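You operate a simulated robot arm through the tools that you are given. There is no shell and no other tool. Be economical: measure what you need, move in short steps, check, and stop when the job is done.

You are at the controls of a simulated two-armed robot. One attempt, no reset.

## Task
Clear both yellow trays: the four hose bundles go back in the rack.

It is judged by the outcome, as a careful person would: the job done as asked, and still so three seconds after it is handed in. It fails if anything else is knocked over, pushed out of place, dropped, spilled or broken.

## Robot
Two 7-joint arms with two-finger parallel grippers on one trunk, on a base that drives. Base frame: it is fixed to the floor where the robot stands at the start and does not move with it; the origin is under the middle of the robot, x ahead of it, y to its left, z up; the surface under the hand at the start is at about z = 800. Readings come in mm, rad, newtons and seconds.
The left shoulder is at the start at [50, 209, 1121], the right one opposite. With the tool pointing down near the work surface each hand reaches from about 260 to 920 mm from the robot's upright axis, wherever it stands, measured 20 degrees to its own side. Places, roughly: back rack of the green bench [700, -500, 800]. Payload 4.4 kg a hand.
The tool frame of a hand sits at the grasp point between the pads (the TCP): z along the fingers, y along the line on which they close. The tips reach 23 mm beyond it. Largest opening 94 mm; finger width 38, thickness 10; the body of the gripper, 54 by 96 mm, starts 39 mm behind the TCP.
Orientation is told as [roll, pitch, yaw] about the base's x, y, z axes, in that order, counted from this pose: with the fingers straight down and closing along the base's y, the tool's x points along the base's -x, its y along +y and its z along -z.

## Interface
- The arms move only by the tool arm_command. It takes "left_commands", "right_commands" or both (then of equal length, played together; a hand with none holds still); each is a list of rows, each a list of 3 entries, a list of its own where there are three numbers: the shift along the base's x, y, z in mm, then the turn, a rotation vector about the base's x, y, z in degrees, then the finger opening in mm, from 0 to 94. In form: [[[tx, ty, tz], [ax, ay, az], fingers], ...]. A call has 1 to 20 rows; each row shifts and turns the commanded pose from where the row before left it. Each row takes 0.2 s and may step no farther than 50 mm and 0.15 rad from the row before; otherwise, or with a gripper value out of range, the whole call is refused. A pose out of reach is approached as far as the arm can. The call stops where the force on the tool passes 50 N (or 10 N more than at its start, if that is more) or the arm is blocked; 0.2 s more then pass. The fingers move at their own pace (about 108 mm/s each) and stop on an object; they squeeze with about 28 N. The grip force told is the motor's: it shows also when the fingers shut on nothing. Time passes only in rows, and 0.2 s behind the last, so rows that do not move let the fingers close. The reply holds the time, the measured pose of the TCP, the force on the tool along the base axes, the opening and the grip force, in the units named above and with some noise, with the torque about the TCP (base axes, N m) and any sound that the robot's microphone picked up.
- Cameras (640 x 400 px; columns grow to the right, rows downward): "scene" is now at [146.2, -33.1, 1315.4]; the picture's right is [-0.39, -0.92, 0.00], its down [-0.50, 0.21, -0.84] and it looks along [0.77, -0.33, -0.55] (base axes); focal length 264 px, centre (320, 200). "left" rides on the left gripper at [86, -16, -74] in its tool frame; the picture's right is [0.18, 0.98, 0.00], its down [-0.58, 0.11, -0.81] and it looks along [-0.79, 0.15, 0.59] (tool axes); focal length 243 px, centre (320, 200). "right" rides on the right gripper at [86, 16, -74] in its tool frame; the picture's right is [-0.18, 0.98, 0.00], its down [-0.58, -0.11, -0.81] and it looks along [-0.79, -0.15, 0.59] (tool axes); focal length 243 px, centre (320, 200). There is no depth. A picture from a camera that has moved, and an enlarged one, comes with that camera's place and axes in the base frame and with its lens. The place of the scene camera against the robot may be out by one fixed shift of up to 25 mm in any direction.
- capture(camera): a new picture of that camera. The clock stands still meanwhile.
- raise_lower(by): slides the trunk up (or, below 0, down) by that many mm; the arms and the scene camera ride with it, the base frame stays. It gives what a move gives, with no picture.
- roll_base(legs): drives the robot by 1 to 6 legs, each [ahead, left, turn to the left] in mm, mm and rad, along the robot's own axes; the way and the turn of a leg run together, so that a leg with both is an arc; at most 1500 mm and 3.142 rad a leg. The arms and the cameras ride along, it lands a little off, and it stops where it bumps. It gives what a move gives.
- aim_head(pan, tilt): turns the head with the scene camera to pan (to the left, within 1.396 rad either way) and tilt (down, from -0.506 to 1.204), counted from straight ahead of the robot. It gives what a move gives.
- inspect(camera, box): a new picture of the part [left, top, right, bottom] of that camera's present view, enlarged. The clock stands still meanwhile.
- finish_job(): hands the job in; it is judged then, once.

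Go step by step. Nothing tells you exact positions but the pictures and the camera data: compare them with the known pose of the tool, close in by small moves and look again before you grip or let go. The budget is 120 turns and 100 pictures, counting those below and the enlarged ones. Unless the task says otherwise, let go and move clear before handing in, and close with one line.

The tools are called after ">>>" as name(argument=value, ...) on one line, values as JSON. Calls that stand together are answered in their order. arm_command: Moves the arms, as the interface text tells. Its arguments: {"type":"object","properties":{"left_commands":{"type":"array"},"right_commands":{"type":"array"}},"required":[]} The other tools are called the same way: raise_lower (by) slides the trunk up or down; roll_base (legs) drives the base; aim_head (pan, tilt) turns the head that bears the scene camera; capture (camera) takes a picture; inspect (camera, box) takes an enlarged picture of a part of a camera's view; finish_job () hands the job in.

At the start:

```text
clock: 0.0
left_tcp_pos: [537.7, -62.5, 1122.4]
left_orientation: [-0.001, 0.002, 0.0]
left_wrist_force: [0.1, -0.1, -0.1]
left_moment: [0.01, -0.02, 0.0]
left_opening: 94.1
left_grip_force: 0.0
right_tcp_pos: [421.3, -487.3, 1092.3]
right_orientation: [0.0, 0.001, 0.0]
right_wrist_force: [0.5, -0.1, 0.2]
right_moment: [0.04, 0.0, -0.02]
right_opening: 93.8
right_grip_force: 0.0
trunk travel left (down, up): [-200.0, 363.0]
robot x, y, heading: [-4.5, 3.9, -0.0]
head pan, tilt: [-0.401, 0.578]
```

scene: 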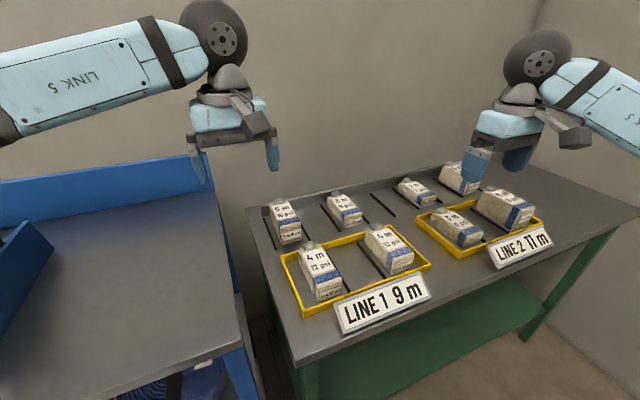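
right: 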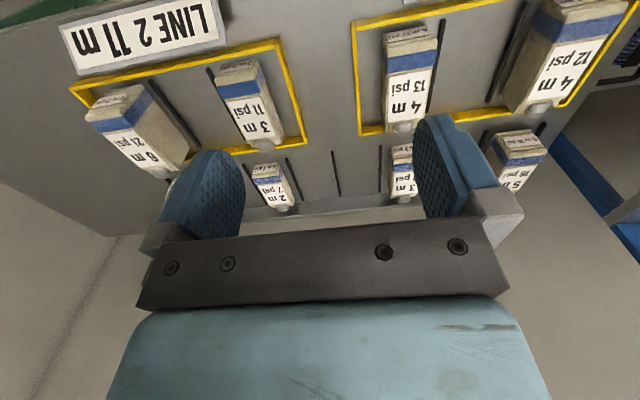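
left: 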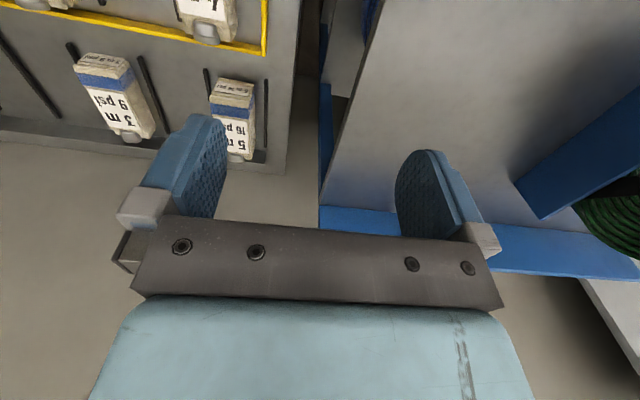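

I see a green bench with two yellow trays (two bundles each) and a back rack with some bundles and free slots. I'll enlarge the views to make out the layout.

>>> inspect(camera="scene", box=[240, 150, 440, 340])

>>> inspect(camera="scene", box=[360, 140, 560, 280])

>>> inspect(camera="right", box=[40, 0, 640, 230])

```text
2.11 times, centred on (340, 245) of scene
camera zoom: at [146.2, -33.1, 1315.4], right [-0.39, -0.92, 0.0], down [-0.5, 0.21, -0.84], along [0.77, -0.33, -0.55], focal length 556 px, centre (278, 105)
```

zoom: 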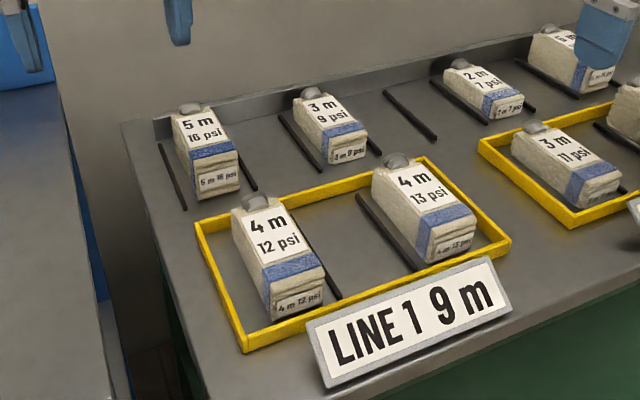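

```text
2.86 times, centred on (460, 210) of scene
camera zoom: at [146.2, -33.1, 1315.4], right [-0.39, -0.92, 0.0], down [-0.5, 0.21, -0.84], along [0.77, -0.33, -0.55], focal length 755 px, centre (-80, 171)
```

zoom: 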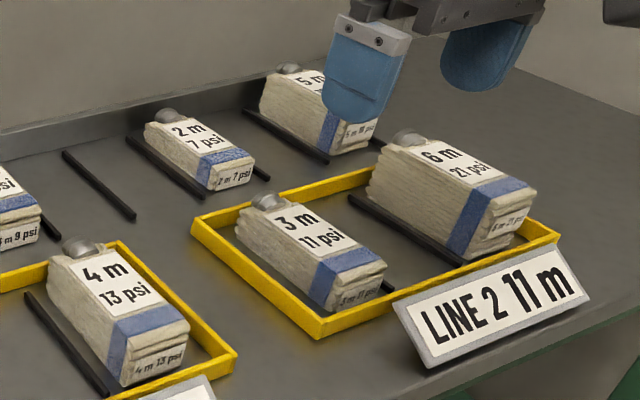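

```text
1.07 times, centred on (340, 115) of right (not enlarged: the box is as wide or as high as the picture)
camera zoom: at [335.6, -471.1, 1166.5], right [0.18, 0.98, 0.0], down [0.58, -0.11, 0.81], along [0.79, -0.15, -0.59], focal length 259 px, centre (299, 291)
```

zoom: 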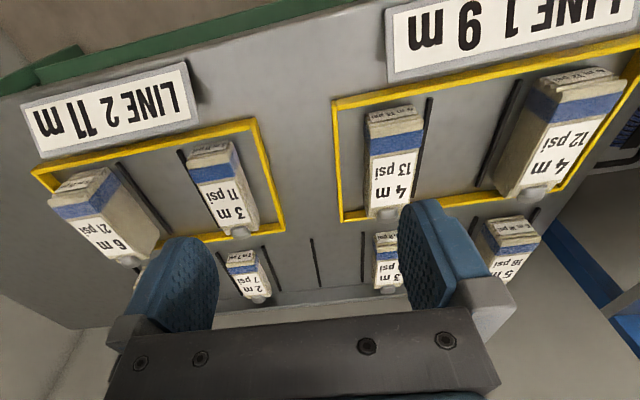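

There are four bundles already in the rack, and I need a clear view of all the slots. I'll pull the right hand back and pan the head to look.

>>> arm_command(right_commands=[[[-40, -20, 20], [0, 0, 0], 94], [[-40, -20, 20], [0, 0, 0], 94], [[-30, -30, 20], [0, 0, 0], 94], [[0, -40, 20], [0, 0, 0], 94], [[0, -40, 20], [0, 0, 0], 94]], left_commands=[[[-40, 30, 0], [0, 0, 0], 94], [[-40, 30, 0], [0, 0, 0], 94], [[-40, 30, 0], [0, 0, 0], 94], [[0, 40, 0], [0, 0, 0], 94], [[0, 40, 0], [0, 0, 0], 94]])

>>> aim_head(pan=-0.65, tilt=0.7)

>>> capture(camera="scene")

```text
clock: 1.2
left_tcp_pos: [417.3, 107.0, 1124.2]
left_orientation: [-0.001, -0.002, 0.002]
left_wrist_force: [-0.5, -0.5, -0.4]
left_moment: [-0.01, -0.03, -0.01]
left_opening: 93.8
left_grip_force: 0.1
right_tcp_pos: [311.5, -636.8, 1195.1]
right_orientation: [-0.004, -0.001, 0.0]
right_wrist_force: [0.1, 0.1, 0.2]
right_moment: [-0.03, -0.01, 0.01]
right_opening: 93.8
right_grip_force: 0.1
trunk travel left (down, up): [-200.0, 363.0]
robot x, y, heading: [-0.2, 5.8, 0.001]
head pan, tilt: [-0.401, 0.578]
```

```text
clock: 2.0
left_tcp_pos: [417.2, 105.3, 1122.5]
left_orientation: [-0.001, 0.0, 0.0]
left_wrist_force: [1.3, 0.1, -0.3]
left_moment: [0.0, 0.03, 0.0]
left_opening: 94.0
left_grip_force: 0.1
right_tcp_pos: [311.3, -636.2, 1192.8]
right_orientation: [0.0, -0.002, 0.001]
right_wrist_force: [-1.2, 0.1, -0.6]
right_moment: [-0.02, -0.04, 0.0]
right_opening: 93.8
right_grip_force: 0.1
trunk travel left (down, up): [-200.0, 363.0]
robot x, y, heading: [0.6, -0.9, 0.001]
head pan, tilt: [-0.649, 0.7]
```

```text
93 pictures are left
camera scene: at [131.9, -49.7, 1304.8], right [-0.6, -0.8, 0.0], down [-0.51, 0.39, -0.77], along [0.61, -0.46, -0.64], focal length 264 px, centre (320, 200)
```

scene: 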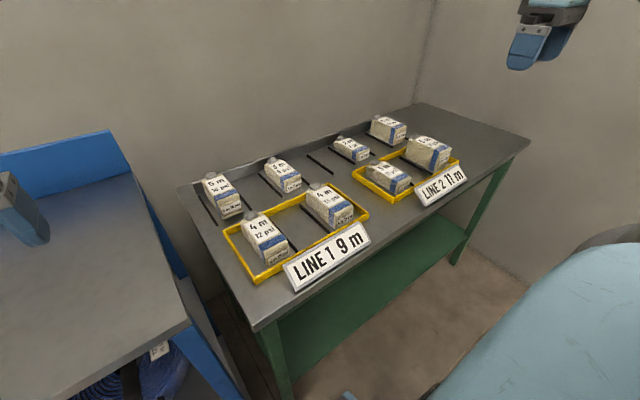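

>>> inspect(camera="scene", box=[180, 140, 340, 240])

>>> inspect(camera="scene", box=[300, 100, 460, 200])

>>> capture(camera="left")

```text
4.00 times, centred on (260, 190) of scene
camera zoom: at [131.9, -49.7, 1304.8], right [-0.6, -0.8, 0.0], down [-0.51, 0.39, -0.77], along [0.61, -0.46, -0.64], focal length 1057 px, centre (560, 240)
```

zoom: 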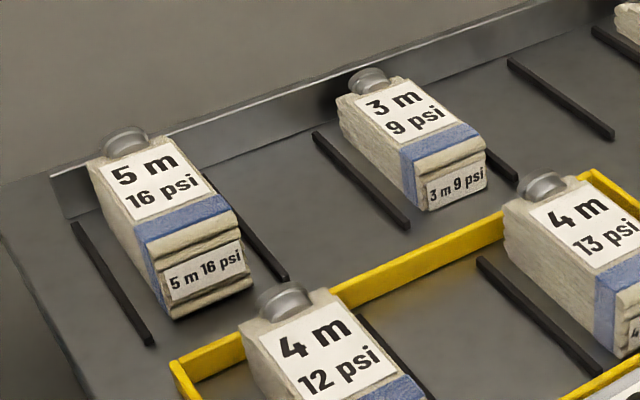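

```text
4.00 times, centred on (380, 150) of scene
camera zoom: at [131.9, -49.7, 1304.8], right [-0.6, -0.8, 0.0], down [-0.51, 0.39, -0.77], along [0.61, -0.46, -0.64], focal length 1057 px, centre (80, 400)
```

zoom: 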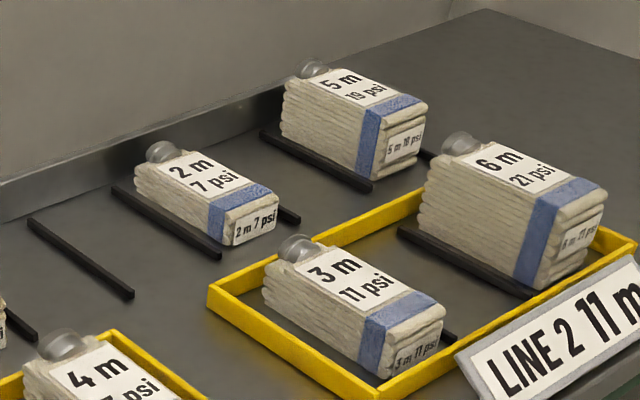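

```text
90 pictures are left
camera left: at [331.6, 88.5, 1197.4], right [-0.18, 0.98, 0.0], down [0.58, 0.11, 0.81], along [0.79, 0.15, -0.59], focal length 243 px, centre (320, 200)
```

left: 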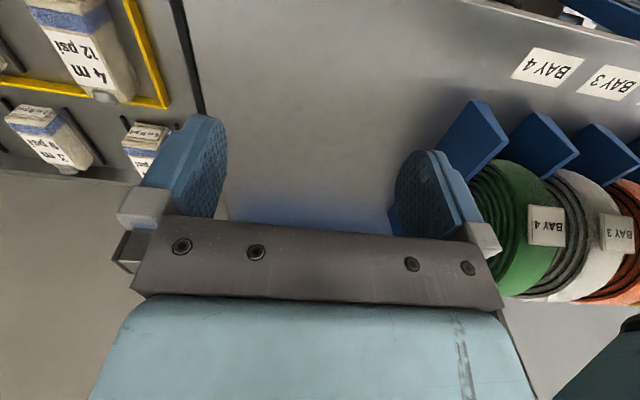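

The rack has 9 rails at about 101 mm pitch, so 8 slots. By my estimate slots 2, 4, 5 and 7 (y ≈ -281, -481, -583, -785) are free, which is exactly four. I'll shift the robot sideways to face the bench centrally.

>>> arm_command(right_commands=[[[0, 45, 0], [0, 0, 0], 94], [[0, 45, 0], [0, 0, 0], 94], [[0, 45, 0], [0, 0, 0], 94], [[0, 45, 0], [0, 0, 0], 94], [[0, 45, 0], [0, 0, 0], 94]], left_commands=[[[0, 0, 40], [0, 0, 0], 94], [[0, 0, 40], [0, 0, 0], 94], [[0, 0, 0], [0, 0, 0], 94], [[0, 0, 0], [0, 0, 0], 94], [[0, 0, 0], [0, 0, 0], 94]])

>>> roll_base(legs=[[0, -530, 0]])

>>> aim_head(pan=0, tilt=0.75)

>>> capture(camera="scene")

```text
clock: 3.2
left_tcp_pos: [420.5, 105.4, 1200.7]
left_orientation: [-0.002, 0.003, 0.003]
left_wrist_force: [-0.1, 0.5, -0.3]
left_moment: [0.0, 0.01, 0.02]
left_opening: 93.9
left_grip_force: 0.1
right_tcp_pos: [313.4, -411.2, 1190.7]
right_orientation: [-0.003, 0.003, 0.001]
right_wrist_force: [1.1, 0.2, -0.2]
right_moment: [-0.01, 0.06, -0.01]
right_opening: 93.7
right_grip_force: 0.1
trunk travel left (down, up): [-200.0, 363.0]
robot x, y, heading: [-3.0, 1.3, -0.001]
head pan, tilt: [-0.649, 0.7]
```

```text
clock: 8.3
left_tcp_pos: [417.0, -428.0, 1201.7]
left_orientation: [0.001, -0.001, 0.0]
left_wrist_force: [0.8, -0.3, -0.7]
left_moment: [0.01, -0.02, -0.01]
left_opening: 93.7
left_grip_force: 0.0
right_tcp_pos: [310.3, -946.9, 1191.9]
right_orientation: [-0.001, 0.0, -0.002]
right_wrist_force: [0.1, 0.3, 0.0]
right_moment: [-0.02, 0.0, 0.02]
right_opening: 94.0
right_grip_force: 0.0
trunk travel left (down, up): [-200.0, 363.0]
robot x, y, heading: [-0.5, -534.2, 0.002]
head pan, tilt: [-0.649, 0.7]
```

```text
clock: 9.4
left_tcp_pos: [418.8, -428.0, 1202.7]
left_orientation: [-0.001, 0.001, -0.001]
left_wrist_force: [0.8, 0.6, -0.3]
left_moment: [0.0, 0.01, 0.0]
left_opening: 94.1
left_grip_force: 0.0
right_tcp_pos: [309.0, -944.8, 1190.7]
right_orientation: [0.0, 0.0, -0.002]
right_wrist_force: [0.0, 0.7, -0.4]
right_moment: [0.0, 0.01, 0.0]
right_opening: 94.0
right_grip_force: 0.1
trunk travel left (down, up): [-200.0, 363.0]
robot x, y, heading: [0.0, -534.5, -0.002]
head pan, tilt: [0.0, 0.75]
```

```text
89 pictures are left
camera scene: at [146.6, -532.1, 1300.5], right [0.0, -1.0, 0.0], down [-0.68, 0.0, -0.73], along [0.73, 0.0, -0.68], focal length 264 px, centre (320, 200)
```

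scene: 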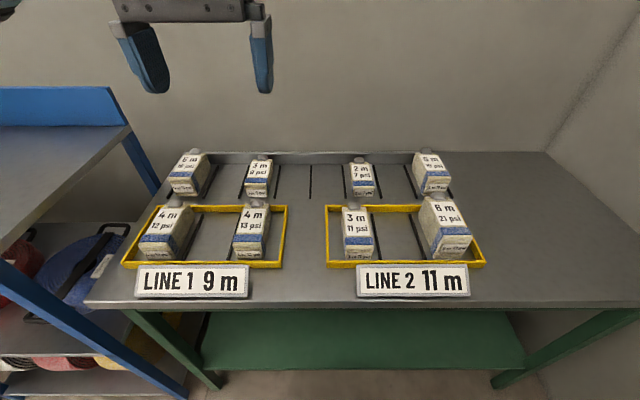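

>>> inspect(camera="scene", box=[110, 140, 310, 280])

>>> inspect(camera="scene", box=[300, 140, 500, 280])

>>> inspect(camera="scene", box=[100, 0, 300, 110])

```text
2.86 times, centred on (210, 210) of scene
camera zoom: at [146.6, -532.1, 1300.5], right [0.0, -1.0, 0.0], down [-0.68, 0.0, -0.73], along [0.73, 0.0, -0.68], focal length 755 px, centre (634, 171)
```

zoom: 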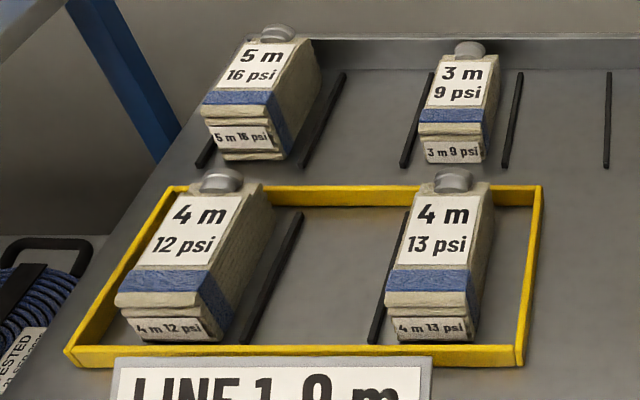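

```text
2.86 times, centred on (400, 210) of scene
camera zoom: at [146.6, -532.1, 1300.5], right [0.0, -1.0, 0.0], down [-0.68, 0.0, -0.73], along [0.73, 0.0, -0.68], focal length 755 px, centre (91, 171)
```

zoom: 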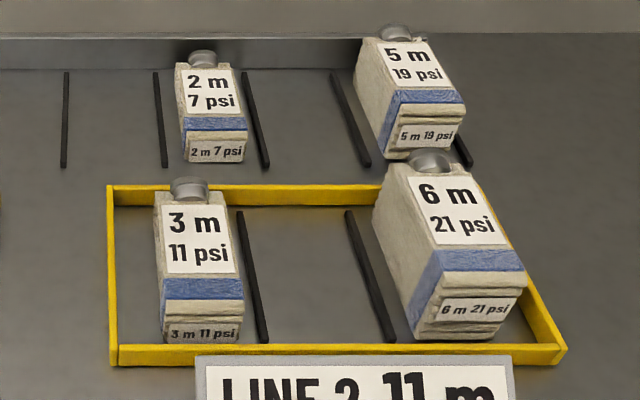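

```text
3.20 times, centred on (200, 55) of scene
camera zoom: at [146.6, -532.1, 1300.5], right [0.0, -1.0, 0.0], down [-0.68, 0.0, -0.73], along [0.73, 0.0, -0.68], focal length 846 px, centre (704, 664)
```

zoom: 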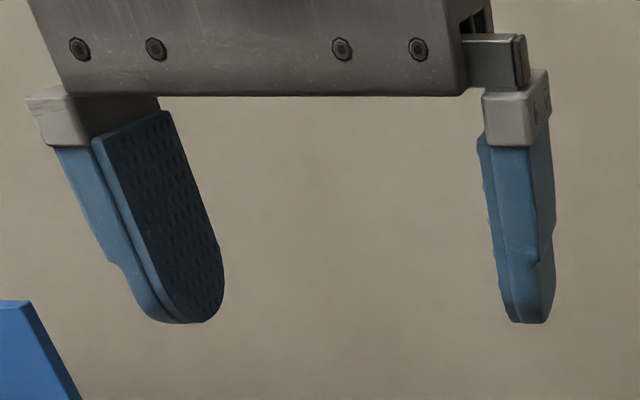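

With the scene camera corrected by the visible gripper (about [+14,-2,-21] mm), the slot centres come out at y ≈ -270, -460, -556 and -746, and the bundles at x ≈ 550. I'll bring the left hand over the 4 m 12 psi bundle at about (550, -186).

>>> arm_command(left_commands=[[[22, 40, -20], [0, 0, 0], 84], [[22, 40, -20], [0, 0, 0], 84], [[22, 40, -20], [0, 0, 0], 84], [[22, 40, -20], [0, 0, 0], 84], [[22, 41, -20], [0, 0, 0], 84], [[21, 41, -20], [0, 0, 0], 84], [[0, 0, -40], [0, 0, 0], 84], [[0, 0, -40], [0, 0, 0], 84], [[0, 0, -40], [0, 0, 0], 84], [[0, 0, 0], [0, 0, 0], 84]])

>>> capture(camera="left")

>>> inspect(camera="scene", box=[90, 90, 330, 290])

```text
refused: row 5 steps farther than a row can; nothing moved
```

```text
85 pictures are left
camera left: at [331.0, -445.3, 1276.6], right [-0.18, 0.98, 0.0], down [0.58, 0.11, 0.81], along [0.79, 0.15, -0.59], focal length 243 px, centre (320, 200)
```

left: 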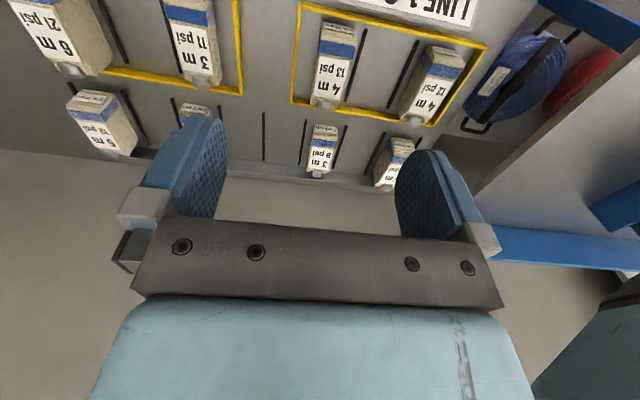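

```text
2.00 times, centred on (210, 190) of scene
camera zoom: at [146.6, -532.1, 1300.5], right [0.0, -1.0, 0.0], down [-0.68, 0.0, -0.73], along [0.73, 0.0, -0.68], focal length 529 px, centre (540, 220)
```

zoom: 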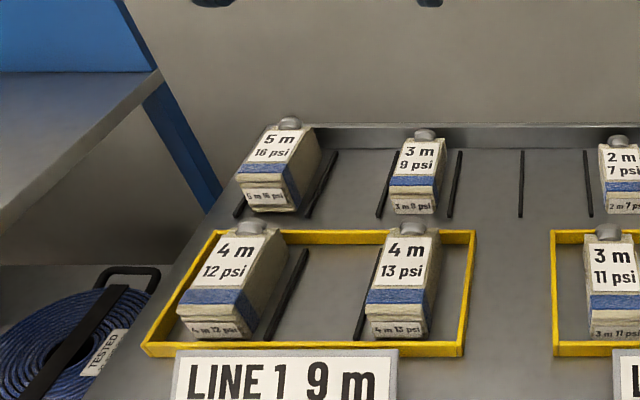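

>>> arm_command(left_commands=[[[19, 34, -17], [0, 0, 0], 84], [[19, 34, -17], [0, 0, 0], 84], [[19, 34, -17], [0, 0, 0], 84], [[19, 35, -17], [0, 0, 0], 84], [[19, 35, -17], [0, 0, 0], 84], [[18, 35, -17], [0, 0, 0], 84], [[18, 35, -18], [0, 0, 0], 84], [[0, 0, -40], [0, 0, 0], 84], [[0, 0, -40], [0, 0, 0], 84], [[0, 0, -40], [0, 0, 0], 84], [[0, 0, 0], [0, 0, 0], 84]])

>>> capture(camera="left")

>>> inspect(camera="scene", box=[90, 90, 330, 290])

```text
clock: 11.8
left_tcp_pos: [549.2, -188.8, 962.3]
left_orientation: [-0.001, -0.001, -0.003]
left_wrist_force: [-0.8, 0.3, 0.7]
left_moment: [0.03, 0.02, 0.0]
left_opening: 83.8
left_grip_force: 0.0
right_tcp_pos: [309.3, -945.1, 1191.5]
right_orientation: [0.0, 0.0, -0.003]
right_wrist_force: [0.4, -0.7, -0.3]
right_moment: [-0.04, -0.01, 0.01]
right_opening: 93.9
right_grip_force: 0.1
trunk travel left (down, up): [-200.0, 363.0]
robot x, y, heading: [-1.2, -531.4, -0.003]
head pan, tilt: [0.0, 0.75]
```

```text
83 pictures are left
camera left: at [462.0, -205.5, 1036.6], right [-0.18, 0.98, 0.0], down [0.58, 0.11, 0.81], along [0.79, 0.15, -0.59], focal length 243 px, centre (320, 200)
```

left: 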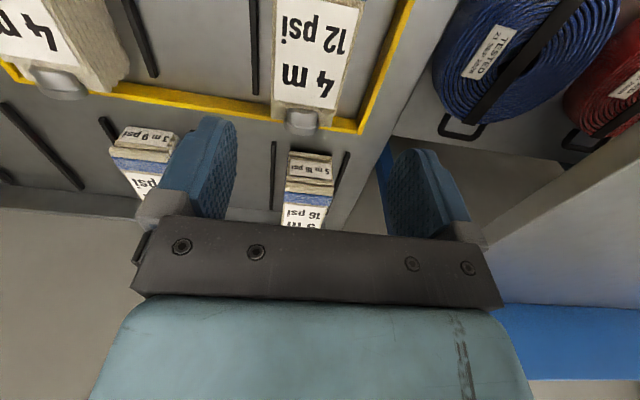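

```text
2.00 times, centred on (210, 190) of scene
camera zoom: at [146.4, -532.3, 1300.5], right [0.0, -1.0, 0.0], down [-0.68, 0.0, -0.73], along [0.73, 0.0, -0.68], focal length 529 px, centre (540, 220)
```

zoom: 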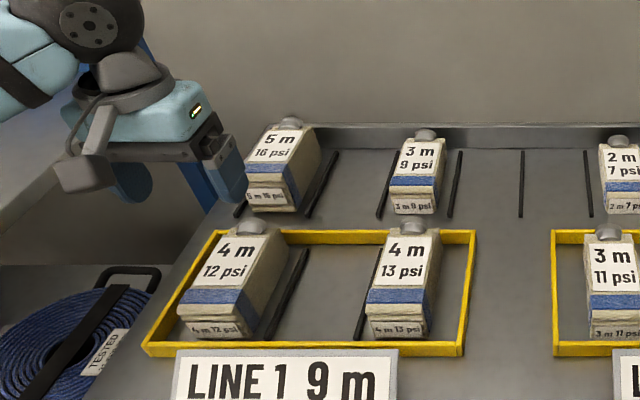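

The wrist view puts the bundle's centre near y ≈ -193. I'll make a small correction, go partway down and look again.

>>> arm_command(left_commands=[[[-3, -4, -30], [0, 0, 0], 84], [[0, 0, -30], [0, 0, 0], 84], [[0, 0, 0], [0, 0, 0], 84]])

>>> capture(camera="left")

>>> inspect(camera="scene", box=[90, 130, 290, 290])

```text
clock: 12.6
left_tcp_pos: [545.3, -190.4, 903.2]
left_orientation: [-0.001, 0.001, -0.002]
left_wrist_force: [0.1, -0.3, -0.5]
left_moment: [-0.04, -0.03, -0.05]
left_opening: 83.6
left_grip_force: 0.1
right_tcp_pos: [310.0, -945.7, 1192.4]
right_orientation: [0.0, -0.001, -0.002]
right_wrist_force: [-0.7, -0.1, 0.0]
right_moment: [-0.02, -0.03, 0.0]
right_opening: 94.1
right_grip_force: 0.1
trunk travel left (down, up): [-200.0, 363.0]
robot x, y, heading: [-2.4, -535.1, 0.001]
head pan, tilt: [0.0, 0.75]
```

```text
81 pictures are left
camera left: at [458.5, -208.1, 977.4], right [-0.18, 0.98, 0.0], down [0.58, 0.11, 0.81], along [0.79, 0.15, -0.59], focal length 243 px, centre (320, 200)
```

left: 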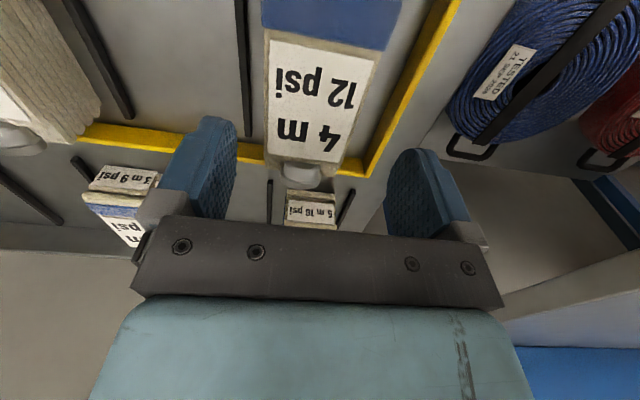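

```text
2.50 times, centred on (190, 210) of scene
camera zoom: at [146.5, -532.2, 1300.5], right [0.0, -1.0, 0.0], down [-0.68, 0.0, -0.73], along [0.73, 0.0, -0.68], focal length 661 px, centre (645, 175)
```

zoom: 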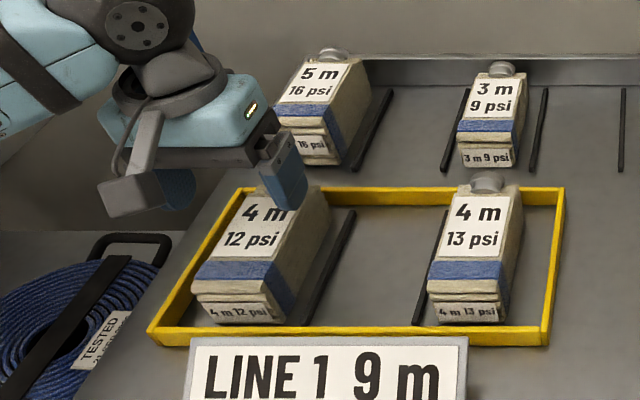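

>>> arm_command(left_commands=[[[0, -4, 0], [0, 0, 0], 84], [[0, 0, -22], [0, 0, 0], 84], [[0, 0, -22], [0, 0, 0], 84], [[0, 0, -22], [0, 0, 0], 84], [[0, 0, 0], [0, 0, 0], 84]])

>>> capture(camera="left")

>>> inspect(camera="scene", box=[90, 130, 290, 290])

```text
clock: 13.8
left_tcp_pos: [546.5, -193.3, 836.6]
left_orientation: [0.0, -0.001, -0.001]
left_wrist_force: [-0.3, 0.0, -0.3]
left_moment: [-0.01, -0.02, -0.01]
left_opening: 84.1
left_grip_force: 0.0
right_tcp_pos: [309.5, -946.4, 1192.3]
right_orientation: [-0.002, -0.001, -0.001]
right_wrist_force: [-0.1, -0.1, 0.5]
right_moment: [-0.01, 0.01, -0.01]
right_opening: 93.9
right_grip_force: 0.0
trunk travel left (down, up): [-200.0, 363.0]
robot x, y, heading: [-1.2, -534.0, 0.001]
head pan, tilt: [0.0, 0.75]
```

```text
79 pictures are left
camera left: at [459.2, -210.9, 911.1], right [-0.18, 0.98, 0.0], down [0.58, 0.11, 0.81], along [0.79, 0.15, -0.59], focal length 243 px, centre (320, 200)
```

left: 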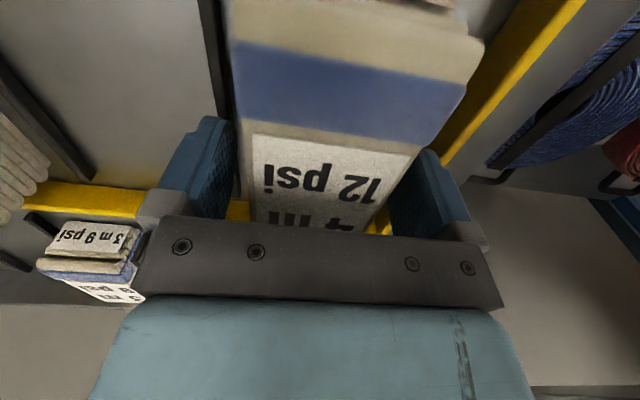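

```text
2.50 times, centred on (190, 210) of scene
camera zoom: at [146.5, -532.2, 1300.5], right [0.0, -1.0, 0.0], down [-0.68, 0.0, -0.73], along [0.73, 0.0, -0.68], focal length 661 px, centre (645, 175)
```

zoom: 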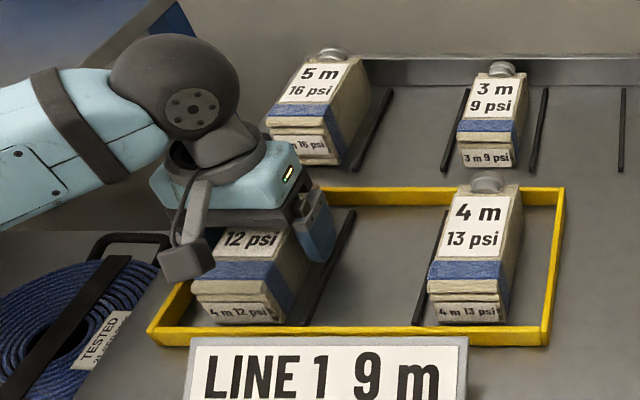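

The fingers straddle the bundle cleanly, so I'll close on it and lift a little.

>>> arm_command(left_commands=[[[0, 0, 0], [0, 0, 0], 40], [[0, 0, 0], [0, 0, 0], 40], [[0, 0, 0], [0, 0, 0], 40], [[0, 0, 0], [0, 0, 0], 40], [[0, 0, 15], [0, 0, 0], 40], [[0, 0, 15], [0, 0, 0], 40]])

>>> inspect(camera="scene", box=[90, 130, 290, 290])

```text
clock: 15.2
left_tcp_pos: [546.0, -194.2, 867.0]
left_orientation: [-0.001, 0.001, -0.003]
left_wrist_force: [-0.6, 0.0, -3.3]
left_moment: [0.01, 0.0, -0.03]
left_opening: 57.8
left_grip_force: 27.7
right_tcp_pos: [310.7, -946.3, 1191.0]
right_orientation: [0.001, 0.0, -0.002]
right_wrist_force: [0.0, 0.0, -0.4]
right_moment: [0.01, 0.0, 0.03]
right_opening: 93.9
right_grip_force: 0.0
trunk travel left (down, up): [-200.0, 363.0]
robot x, y, heading: [0.3, -533.4, -0.007]
head pan, tilt: [0.0, 0.75]
```

```text
2.50 times, centred on (190, 210) of scene
camera zoom: at [146.9, -531.9, 1300.4], right [0.0, -1.0, 0.0], down [-0.68, 0.0, -0.73], along [0.73, 0.0, -0.68], focal length 661 px, centre (645, 175)
```

zoom: 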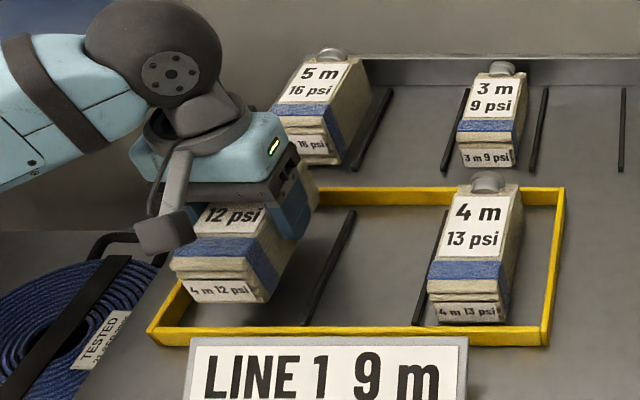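

It's held firmly (58 mm wide, about 0.33 kg). I'll lift it high and carry it over slot 2 at y ≈ -271.

>>> arm_command(left_commands=[[[0, 0, 35], [0, 0, 0], 40], [[0, 0, 35], [0, 0, 0], 40], [[0, 0, 30], [0, 0, 0], 40], [[33, -13, 0], [0, 0, 0], 40], [[33, -13, 0], [0, 0, 0], 40], [[33, -13, 0], [0, 0, 0], 40], [[33, -13, 0], [0, 0, 0], 40], [[33, -13, 0], [0, 0, 0], 40], [[33, -12, 0], [0, 0, 0], 40], [[0, 0, 0], [0, 0, 0], 40]])

>>> inspect(camera="scene", box=[130, 100, 330, 260])

>>> capture(camera="left")

```text
clock: 17.4
left_tcp_pos: [743.9, -272.4, 966.5]
left_orientation: [0.001, 0.0, 0.0]
left_wrist_force: [-0.7, -0.4, -4.9]
left_moment: [-0.01, -0.04, -0.01]
left_opening: 57.9
left_grip_force: 27.7
right_tcp_pos: [310.9, -945.3, 1191.4]
right_orientation: [-0.002, 0.0, -0.001]
right_wrist_force: [0.5, 0.0, 1.1]
right_moment: [-0.03, -0.01, -0.02]
right_opening: 93.9
right_grip_force: 0.0
trunk travel left (down, up): [-200.0, 363.0]
robot x, y, heading: [1.8, -534.6, -0.004]
head pan, tilt: [0.0, 0.75]
```

```text
2.50 times, centred on (230, 180) of scene
camera zoom: at [146.7, -531.2, 1300.5], right [0.0, -1.0, 0.0], down [-0.68, 0.0, -0.73], along [0.73, 0.0, -0.68], focal length 661 px, centre (545, 250)
```

zoom: 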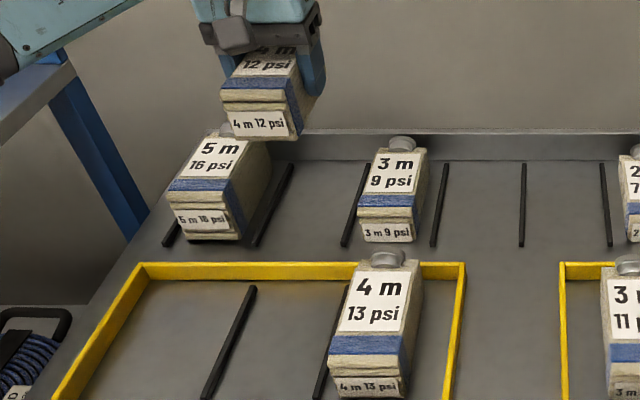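

```text
75 pictures are left
camera left: at [657.4, -288.1, 1040.2], right [-0.18, 0.98, 0.0], down [0.58, 0.11, 0.81], along [0.79, 0.15, -0.59], focal length 243 px, centre (320, 200)
```

left: 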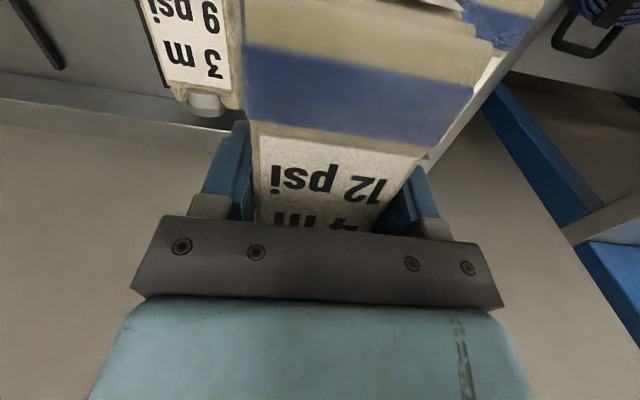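

>>> arm_command(left_commands=[[[0, 0, -32], [0, 0, 0], 40], [[0, 0, -32], [0, 0, 0], 40], [[0, 0, -32], [0, 0, 0], 40], [[0, 0, 0], [0, 0, 0], 40]])

>>> inspect(camera="scene", box=[150, 120, 310, 220])

```text
clock: 18.4
left_tcp_pos: [744.0, -271.3, 870.1]
left_orientation: [-0.001, 0.0, 0.0]
left_wrist_force: [-0.8, 0.4, -3.1]
left_moment: [0.0, -0.01, 0.02]
left_opening: 57.9
left_grip_force: 27.6
right_tcp_pos: [310.5, -945.9, 1191.9]
right_orientation: [0.001, 0.0, -0.002]
right_wrist_force: [-1.5, 0.4, 0.0]
right_moment: [0.01, -0.02, -0.01]
right_opening: 94.0
right_grip_force: 0.1
trunk travel left (down, up): [-200.0, 363.0]
robot x, y, heading: [2.6, -534.6, -0.002]
head pan, tilt: [0.0, 0.75]
```

```text
4.00 times, centred on (230, 170) of scene
camera zoom: at [146.7, -532.0, 1300.5], right [0.0, -1.0, 0.0], down [-0.68, 0.0, -0.73], along [0.73, 0.0, -0.68], focal length 1057 px, centre (680, 320)
```

zoom: 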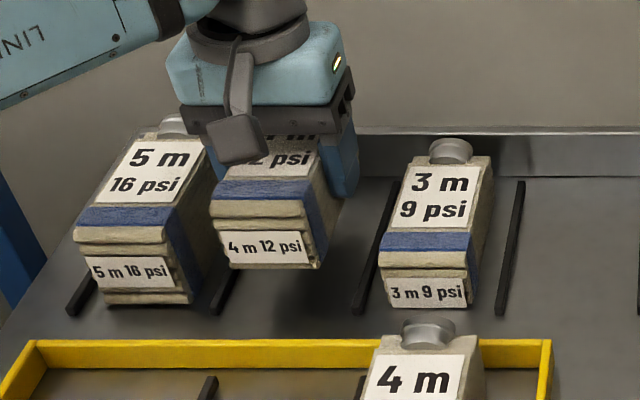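

It's centred within a couple of mm. I'll lower it gently to the surface.

>>> arm_command(left_commands=[[[0, -2, -14], [0, 0, 0], 40], [[0, 0, -10], [0, 0, 0], 40], [[0, 0, -6], [0, 0, 0], 40], [[0, 0, 0], [0, 0, 0], 40]])

>>> inspect(camera="scene", box=[150, 120, 310, 220])

```text
clock: 19.4
left_tcp_pos: [743.9, -273.3, 839.3]
left_orientation: [-0.001, 0.002, -0.002]
left_wrist_force: [-0.4, -0.2, -5.3]
left_moment: [0.02, 0.01, 0.01]
left_opening: 57.9
left_grip_force: 28.1
right_tcp_pos: [310.0, -946.4, 1191.7]
right_orientation: [0.001, -0.001, -0.001]
right_wrist_force: [-0.1, 0.6, 0.6]
right_moment: [-0.01, -0.01, -0.01]
right_opening: 93.9
right_grip_force: 0.0
trunk travel left (down, up): [-200.0, 363.0]
robot x, y, heading: [0.0, -527.5, -0.001]
head pan, tilt: [0.0, 0.75]
```

```text
4.00 times, centred on (230, 170) of scene
camera zoom: at [147.0, -531.9, 1300.4], right [0.0, -1.0, 0.0], down [-0.68, 0.0, -0.73], along [0.73, 0.0, -0.68], focal length 1057 px, centre (680, 320)
```

zoom: 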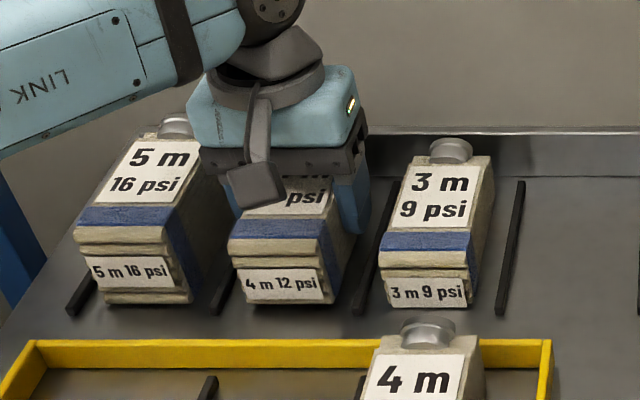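

>>> arm_command(left_commands=[[[0, 0, -2], [0, 0, 0], 40], [[0, 0, -1], [0, 0, 0], 40], [[0, 0, 0], [0, 0, 0], 40], [[0, 0, 0], [0, 0, 0], 62], [[0, 0, 0], [0, 0, 0], 74], [[0, 0, 0], [0, 0, 0], 76], [[0, 0, 0], [0, 0, 0], 76], [[0, 0, 20], [0, 0, 0], 76], [[0, 0, 35], [0, 0, 0], 76], [[0, 0, 40], [0, 0, 0], 76], [[0, 0, 40], [0, 0, 0], 84], [[0, 0, 0], [0, 0, 0], 84]])

>>> inspect(camera="scene", box=[130, 120, 310, 280])

```text
clock: 22.0
left_tcp_pos: [745.9, -273.9, 971.7]
left_orientation: [0.001, 0.001, -0.003]
left_wrist_force: [0.6, -1.4, -0.6]
left_moment: [0.01, 0.01, 0.0]
left_opening: 83.9
left_grip_force: 0.1
right_tcp_pos: [311.0, -945.5, 1191.0]
right_orientation: [0.001, 0.0, 0.0]
right_wrist_force: [0.2, 0.2, -1.1]
right_moment: [0.0, -0.02, 0.0]
right_opening: 93.9
right_grip_force: 0.0
trunk travel left (down, up): [-200.0, 363.0]
robot x, y, heading: [0.0, -533.6, -0.003]
head pan, tilt: [0.0, 0.75]
```

```text
2.50 times, centred on (220, 200) of scene
camera zoom: at [147.0, -531.7, 1300.4], right [0.0, -1.0, 0.0], down [-0.68, 0.0, -0.73], along [0.73, 0.0, -0.68], focal length 661 px, centre (570, 200)
```

zoom: 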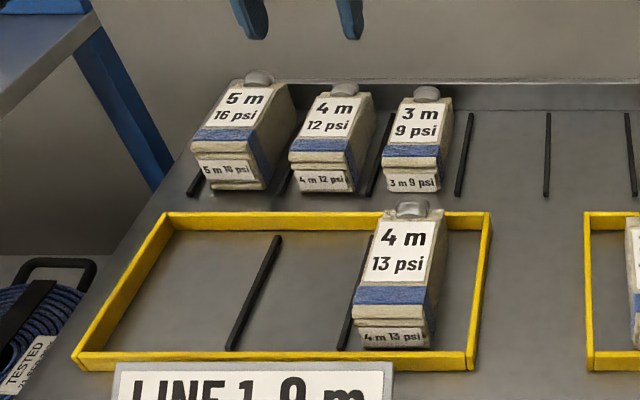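

4 m 12 psi sits neatly in slot 2. Next I'll move the left hand over 4 m 13 psi.

>>> arm_command(left_commands=[[[-40, -22, 0], [0, 0, 0], 84], [[-40, -22, 0], [0, 0, 0], 84], [[-40, -22, 0], [0, 0, 0], 84], [[-40, -22, 0], [0, 0, 0], 84], [[-40, -23, 0], [0, 0, 0], 84], [[0, 0, -35], [0, 0, 0], 84], [[0, 0, -34], [0, 0, 0], 84], [[0, 0, 0], [0, 0, 0], 84]])

>>> capture(camera="left")

>>> inspect(camera="scene", box=[150, 130, 350, 290])

```text
clock: 23.8
left_tcp_pos: [542.6, -383.4, 902.2]
left_orientation: [0.0, 0.001, -0.002]
left_wrist_force: [0.1, -1.0, -0.3]
left_moment: [-0.02, 0.0, -0.02]
left_opening: 84.0
left_grip_force: 0.0
right_tcp_pos: [310.5, -945.4, 1191.1]
right_orientation: [-0.001, 0.0, -0.003]
right_wrist_force: [0.2, -0.5, 0.2]
right_moment: [0.0, -0.03, -0.02]
right_opening: 94.0
right_grip_force: 0.0
trunk travel left (down, up): [-200.0, 363.0]
robot x, y, heading: [-1.3, -530.8, -0.007]
head pan, tilt: [0.0, 0.75]
```

```text
71 pictures are left
camera left: at [456.6, -401.1, 977.3], right [-0.18, 0.98, 0.0], down [0.58, 0.11, 0.81], along [0.79, 0.15, -0.59], focal length 243 px, centre (320, 200)
```

left: 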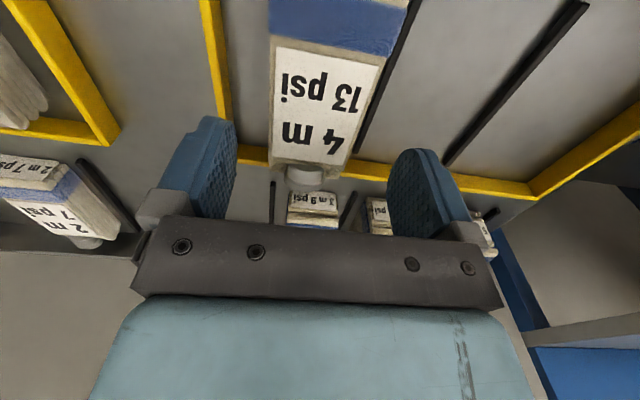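

```text
2.50 times, centred on (250, 210) of scene
camera zoom: at [146.5, -532.1, 1300.5], right [0.0, -1.0, 0.0], down [-0.68, 0.0, -0.73], along [0.73, 0.0, -0.68], focal length 661 px, centre (495, 175)
```

zoom: 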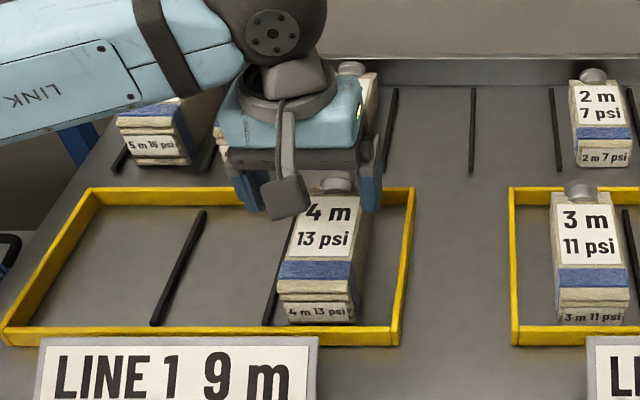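

>>> arm_command(left_commands=[[[2, -2, 0], [0, 0, 0], 78], [[0, 0, -22], [0, 0, 0], 78], [[0, 0, -22], [0, 0, 0], 78], [[0, 0, -21], [0, 0, 0], 78], [[0, 0, 0], [0, 0, 0], 78]])

>>> capture(camera="left")

```text
clock: 25.0
left_tcp_pos: [546.3, -387.1, 838.8]
left_orientation: [-0.001, -0.001, -0.002]
left_wrist_force: [-1.1, 0.2, -0.6]
left_moment: [0.0, 0.02, 0.05]
left_opening: 77.9
left_grip_force: 0.0
right_tcp_pos: [311.5, -946.2, 1191.5]
right_orientation: [0.0, 0.001, -0.001]
right_wrist_force: [0.2, 0.2, 0.6]
right_moment: [-0.01, 0.01, 0.03]
right_opening: 94.0
right_grip_force: 0.1
trunk travel left (down, up): [-200.0, 363.0]
robot x, y, heading: [2.0, -536.0, -0.001]
head pan, tilt: [0.0, 0.75]
```

```text
69 pictures are left
camera left: at [458.4, -403.8, 912.2], right [-0.18, 0.98, 0.0], down [0.58, 0.11, 0.81], along [0.79, 0.15, -0.59], focal length 243 px, centre (320, 200)
```

left: 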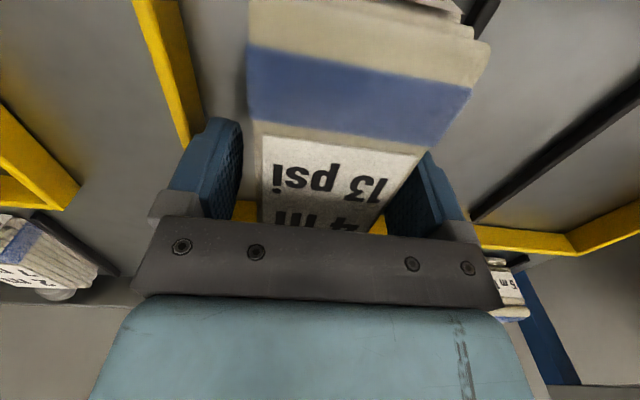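

>>> arm_command(left_commands=[[[0, 0, 0], [0, 0, 0], 40], [[0, 0, 0], [0, 0, 0], 40], [[0, 0, 0], [0, 0, 0], 40], [[0, 0, 0], [0, 0, 0], 40], [[0, 0, 15], [0, 0, 0], 40], [[0, 0, 35], [0, 0, 0], 40], [[0, 0, 40], [0, 0, 0], 40], [[0, 0, 40], [0, 0, 0], 40], [[0, 0, 0], [0, 0, 0], 40]])

>>> inspect(camera="scene", box=[150, 100, 350, 260])

```text
clock: 27.0
left_tcp_pos: [546.8, -386.9, 966.9]
left_orientation: [0.0, 0.003, -0.003]
left_wrist_force: [0.5, 0.0, -3.1]
left_moment: [-0.01, -0.01, 0.0]
left_opening: 58.2
left_grip_force: 27.8
right_tcp_pos: [310.5, -944.8, 1190.4]
right_orientation: [0.001, 0.001, -0.001]
right_wrist_force: [0.6, -0.1, -0.3]
right_moment: [-0.02, 0.01, 0.01]
right_opening: 94.3
right_grip_force: 0.0
trunk travel left (down, up): [-200.0, 363.0]
robot x, y, heading: [0.6, -531.9, -0.005]
head pan, tilt: [0.0, 0.75]
```

```text
2.50 times, centred on (250, 180) of scene
camera zoom: at [147.3, -531.7, 1300.4], right [0.0, -1.0, 0.0], down [-0.68, 0.0, -0.73], along [0.73, 0.0, -0.68], focal length 661 px, centre (495, 250)
```

zoom: 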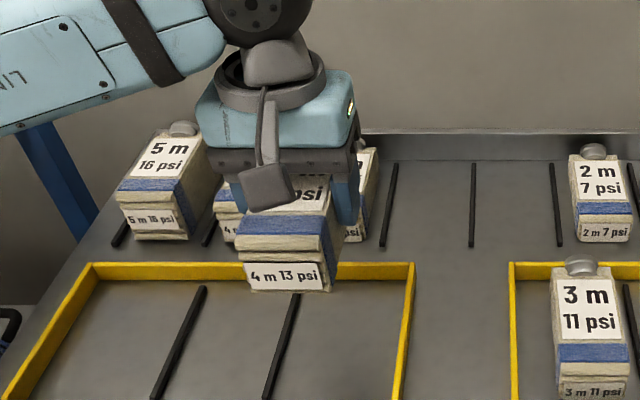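

Held well. I'll carry it to slot 4 (y ≈ -461) and go partway down.

>>> arm_command(left_commands=[[[33, -12, 0], [0, 0, 0], 40], [[33, -12, 0], [0, 0, 0], 40], [[33, -12, 0], [0, 0, 0], 40], [[33, -13, 0], [0, 0, 0], 40], [[33, -13, 0], [0, 0, 0], 40], [[33, -13, 0], [0, 0, 0], 40], [[0, 0, -32], [0, 0, 0], 40], [[0, 0, -32], [0, 0, 0], 40], [[0, 0, -32], [0, 0, 0], 40], [[0, 0, 0], [0, 0, 0], 40]])

>>> inspect(camera="scene", box=[210, 120, 370, 220])

```text
clock: 29.2
left_tcp_pos: [745.8, -460.9, 870.5]
left_orientation: [0.002, 0.001, 0.0]
left_wrist_force: [0.2, 0.4, -4.8]
left_moment: [-0.03, 0.0, -0.03]
left_opening: 58.0
left_grip_force: 28.5
right_tcp_pos: [310.9, -946.6, 1190.6]
right_orientation: [0.0, 0.001, -0.001]
right_wrist_force: [0.2, 0.3, 0.5]
right_moment: [0.0, -0.02, -0.01]
right_opening: 93.8
right_grip_force: 0.0
trunk travel left (down, up): [-200.0, 363.0]
robot x, y, heading: [2.2, -533.9, -0.003]
head pan, tilt: [0.0, 0.75]
```

```text
4.00 times, centred on (290, 170) of scene
camera zoom: at [146.8, -532.1, 1300.5], right [0.0, -1.0, 0.0], down [-0.68, 0.0, -0.73], along [0.73, 0.0, -0.68], focal length 1057 px, centre (440, 320)
```

zoom: 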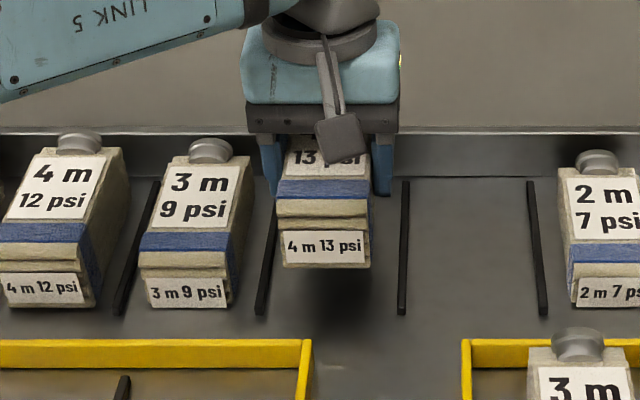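

>>> arm_command(left_commands=[[[0, -2, -14], [0, 0, 0], 40], [[0, 0, -10], [0, 0, 0], 40], [[0, 0, -6], [0, 0, 0], 40], [[0, 0, -3], [0, 0, 0], 40], [[0, 0, 0], [0, 0, 0], 40]])

>>> inspect(camera="scene", box=[210, 120, 370, 220])

```text
clock: 30.4
left_tcp_pos: [744.9, -464.0, 838.1]
left_orientation: [-0.001, 0.0, 0.0]
left_wrist_force: [0.0, -0.5, -3.3]
left_moment: [-0.01, -0.01, 0.01]
left_opening: 57.9
left_grip_force: 28.3
right_tcp_pos: [310.0, -946.1, 1191.0]
right_orientation: [0.0, 0.0, -0.003]
right_wrist_force: [0.3, -0.8, 1.1]
right_moment: [-0.05, -0.01, 0.0]
right_opening: 94.1
right_grip_force: 0.0
trunk travel left (down, up): [-200.0, 363.0]
robot x, y, heading: [1.2, -532.8, -0.005]
head pan, tilt: [0.0, 0.75]
```

```text
4.00 times, centred on (290, 170) of scene
camera zoom: at [147.1, -532.0, 1300.4], right [0.0, -1.0, 0.0], down [-0.68, 0.0, -0.73], along [0.73, 0.0, -0.68], focal length 1057 px, centre (440, 320)
```

zoom: 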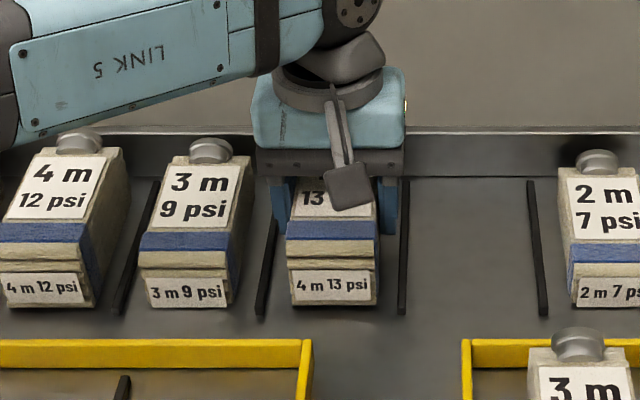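

It's almost touching. I'll lower the last mm, release, rise and retract the left hand.

>>> arm_command(left_commands=[[[0, 0, -1], [0, 0, 0], 40], [[0, 0, -1], [0, 0, 0], 40], [[0, 0, 0], [0, 0, 0], 62], [[0, 0, 0], [0, 0, 0], 74], [[0, 0, 0], [0, 0, 0], 76], [[0, 0, 0], [0, 0, 0], 76], [[0, 0, 20], [0, 0, 0], 76], [[0, 0, 35], [0, 0, 0], 76], [[0, 0, 40], [0, 0, 0], 76], [[0, 0, 40], [0, 0, 0], 84], [[-30, 25, 30], [0, 0, 0], 84], [[-30, 25, 30], [0, 0, 0], 84], [[-35, 20, 25], [0, 0, 0], 84], [[-35, 20, 25], [0, 0, 0], 84], [[-35, 20, 25], [0, 0, 0], 84], [[-40, 10, 25], [0, 0, 0], 84], [[-40, 10, 25], [0, 0, 0], 84], [[-40, 10, 25], [0, 0, 0], 84], [[-40, 10, 10], [0, 0, 0], 84]])

>>> arm_command(right_commands=[[[33, 30, -20], [0, 0, 0], 84], [[33, 30, -20], [0, 0, 0], 84], [[33, 30, -20], [0, 0, 0], 84], [[33, 30, -20], [0, 0, 0], 84], [[33, 30, -20], [0, 0, 0], 84], [[33, 30, -20], [0, 0, 0], 84], [[33, 30, -20], [0, 0, 0], 84], [[5, 40, -20], [0, 0, 0], 84], [[0, 40, -20], [0, 0, 0], 84], [[0, 40, -20], [0, 0, 0], 84], [[0, 0, -30], [0, 0, 0], 84], [[0, 0, -30], [0, 0, 0], 84], [[0, 0, -30], [0, 0, 0], 84], [[0, 0, 0], [0, 0, 0], 84]])

>>> capture(camera="right")

>>> capture(camera="scene")

```text
clock: 34.4
left_tcp_pos: [417.4, -312.3, 1192.3]
left_orientation: [0.001, 0.001, -0.002]
left_wrist_force: [-0.8, 0.7, -0.3]
left_moment: [0.02, -0.02, -0.01]
left_opening: 83.9
left_grip_force: 0.1
right_tcp_pos: [309.5, -946.0, 1190.8]
right_orientation: [-0.001, -0.001, 0.0]
right_wrist_force: [0.2, -0.1, 0.5]
right_moment: [0.02, 0.03, 0.03]
right_opening: 94.0
right_grip_force: 0.0
trunk travel left (down, up): [-200.0, 363.0]
robot x, y, heading: [-0.6, -533.7, 0.005]
head pan, tilt: [0.0, 0.75]
```

```text
clock: 37.4
left_tcp_pos: [417.2, -312.9, 1192.9]
left_orientation: [0.001, -0.001, -0.003]
left_wrist_force: [0.2, 0.0, -0.1]
left_moment: [-0.01, 0.01, 0.03]
left_opening: 84.2
left_grip_force: 0.1
right_tcp_pos: [514.1, -695.7, 927.0]
right_orientation: [0.0, -0.001, -0.002]
right_wrist_force: [0.4, -0.8, -0.4]
right_moment: [-0.02, -0.01, 0.0]
right_opening: 83.8
right_grip_force: 0.1
right hand out of reach, approached as far as the arm can: row 9, 10, 11, 12, 13
trunk travel left (down, up): [-200.0, 363.0]
robot x, y, heading: [-1.9, -531.3, -0.003]
head pan, tilt: [0.0, 0.75]
```

```text
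65 pictures are left
camera right: at [427.8, -679.8, 1000.0], right [0.19, 0.98, 0.0], down [0.58, -0.11, 0.81], along [0.79, -0.15, -0.59], focal length 243 px, centre (320, 200)
```

right: 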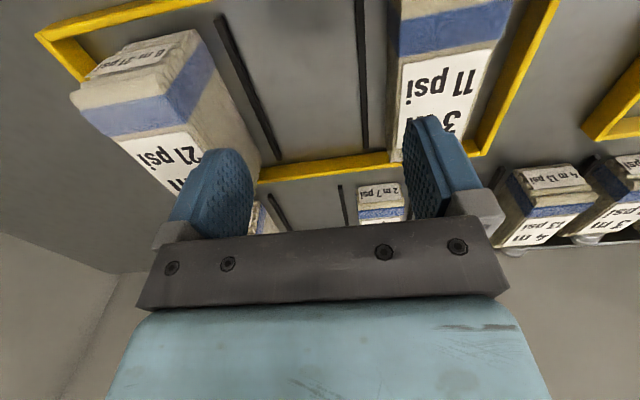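

```text
64 pictures are left
camera scene: at [146.4, -531.8, 1300.5], right [0.0, -1.0, 0.0], down [-0.68, 0.0, -0.73], along [0.73, 0.0, -0.68], focal length 264 px, centre (320, 200)
```

scene: 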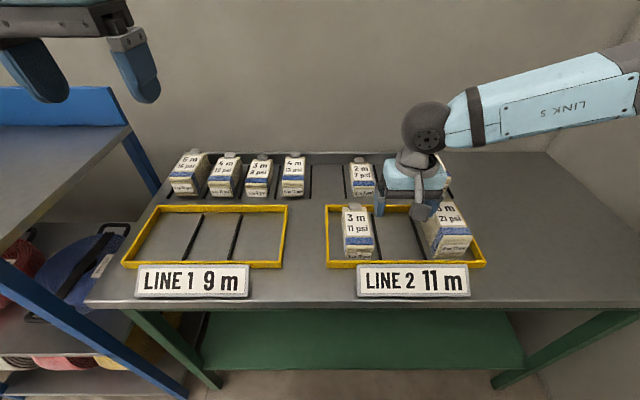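

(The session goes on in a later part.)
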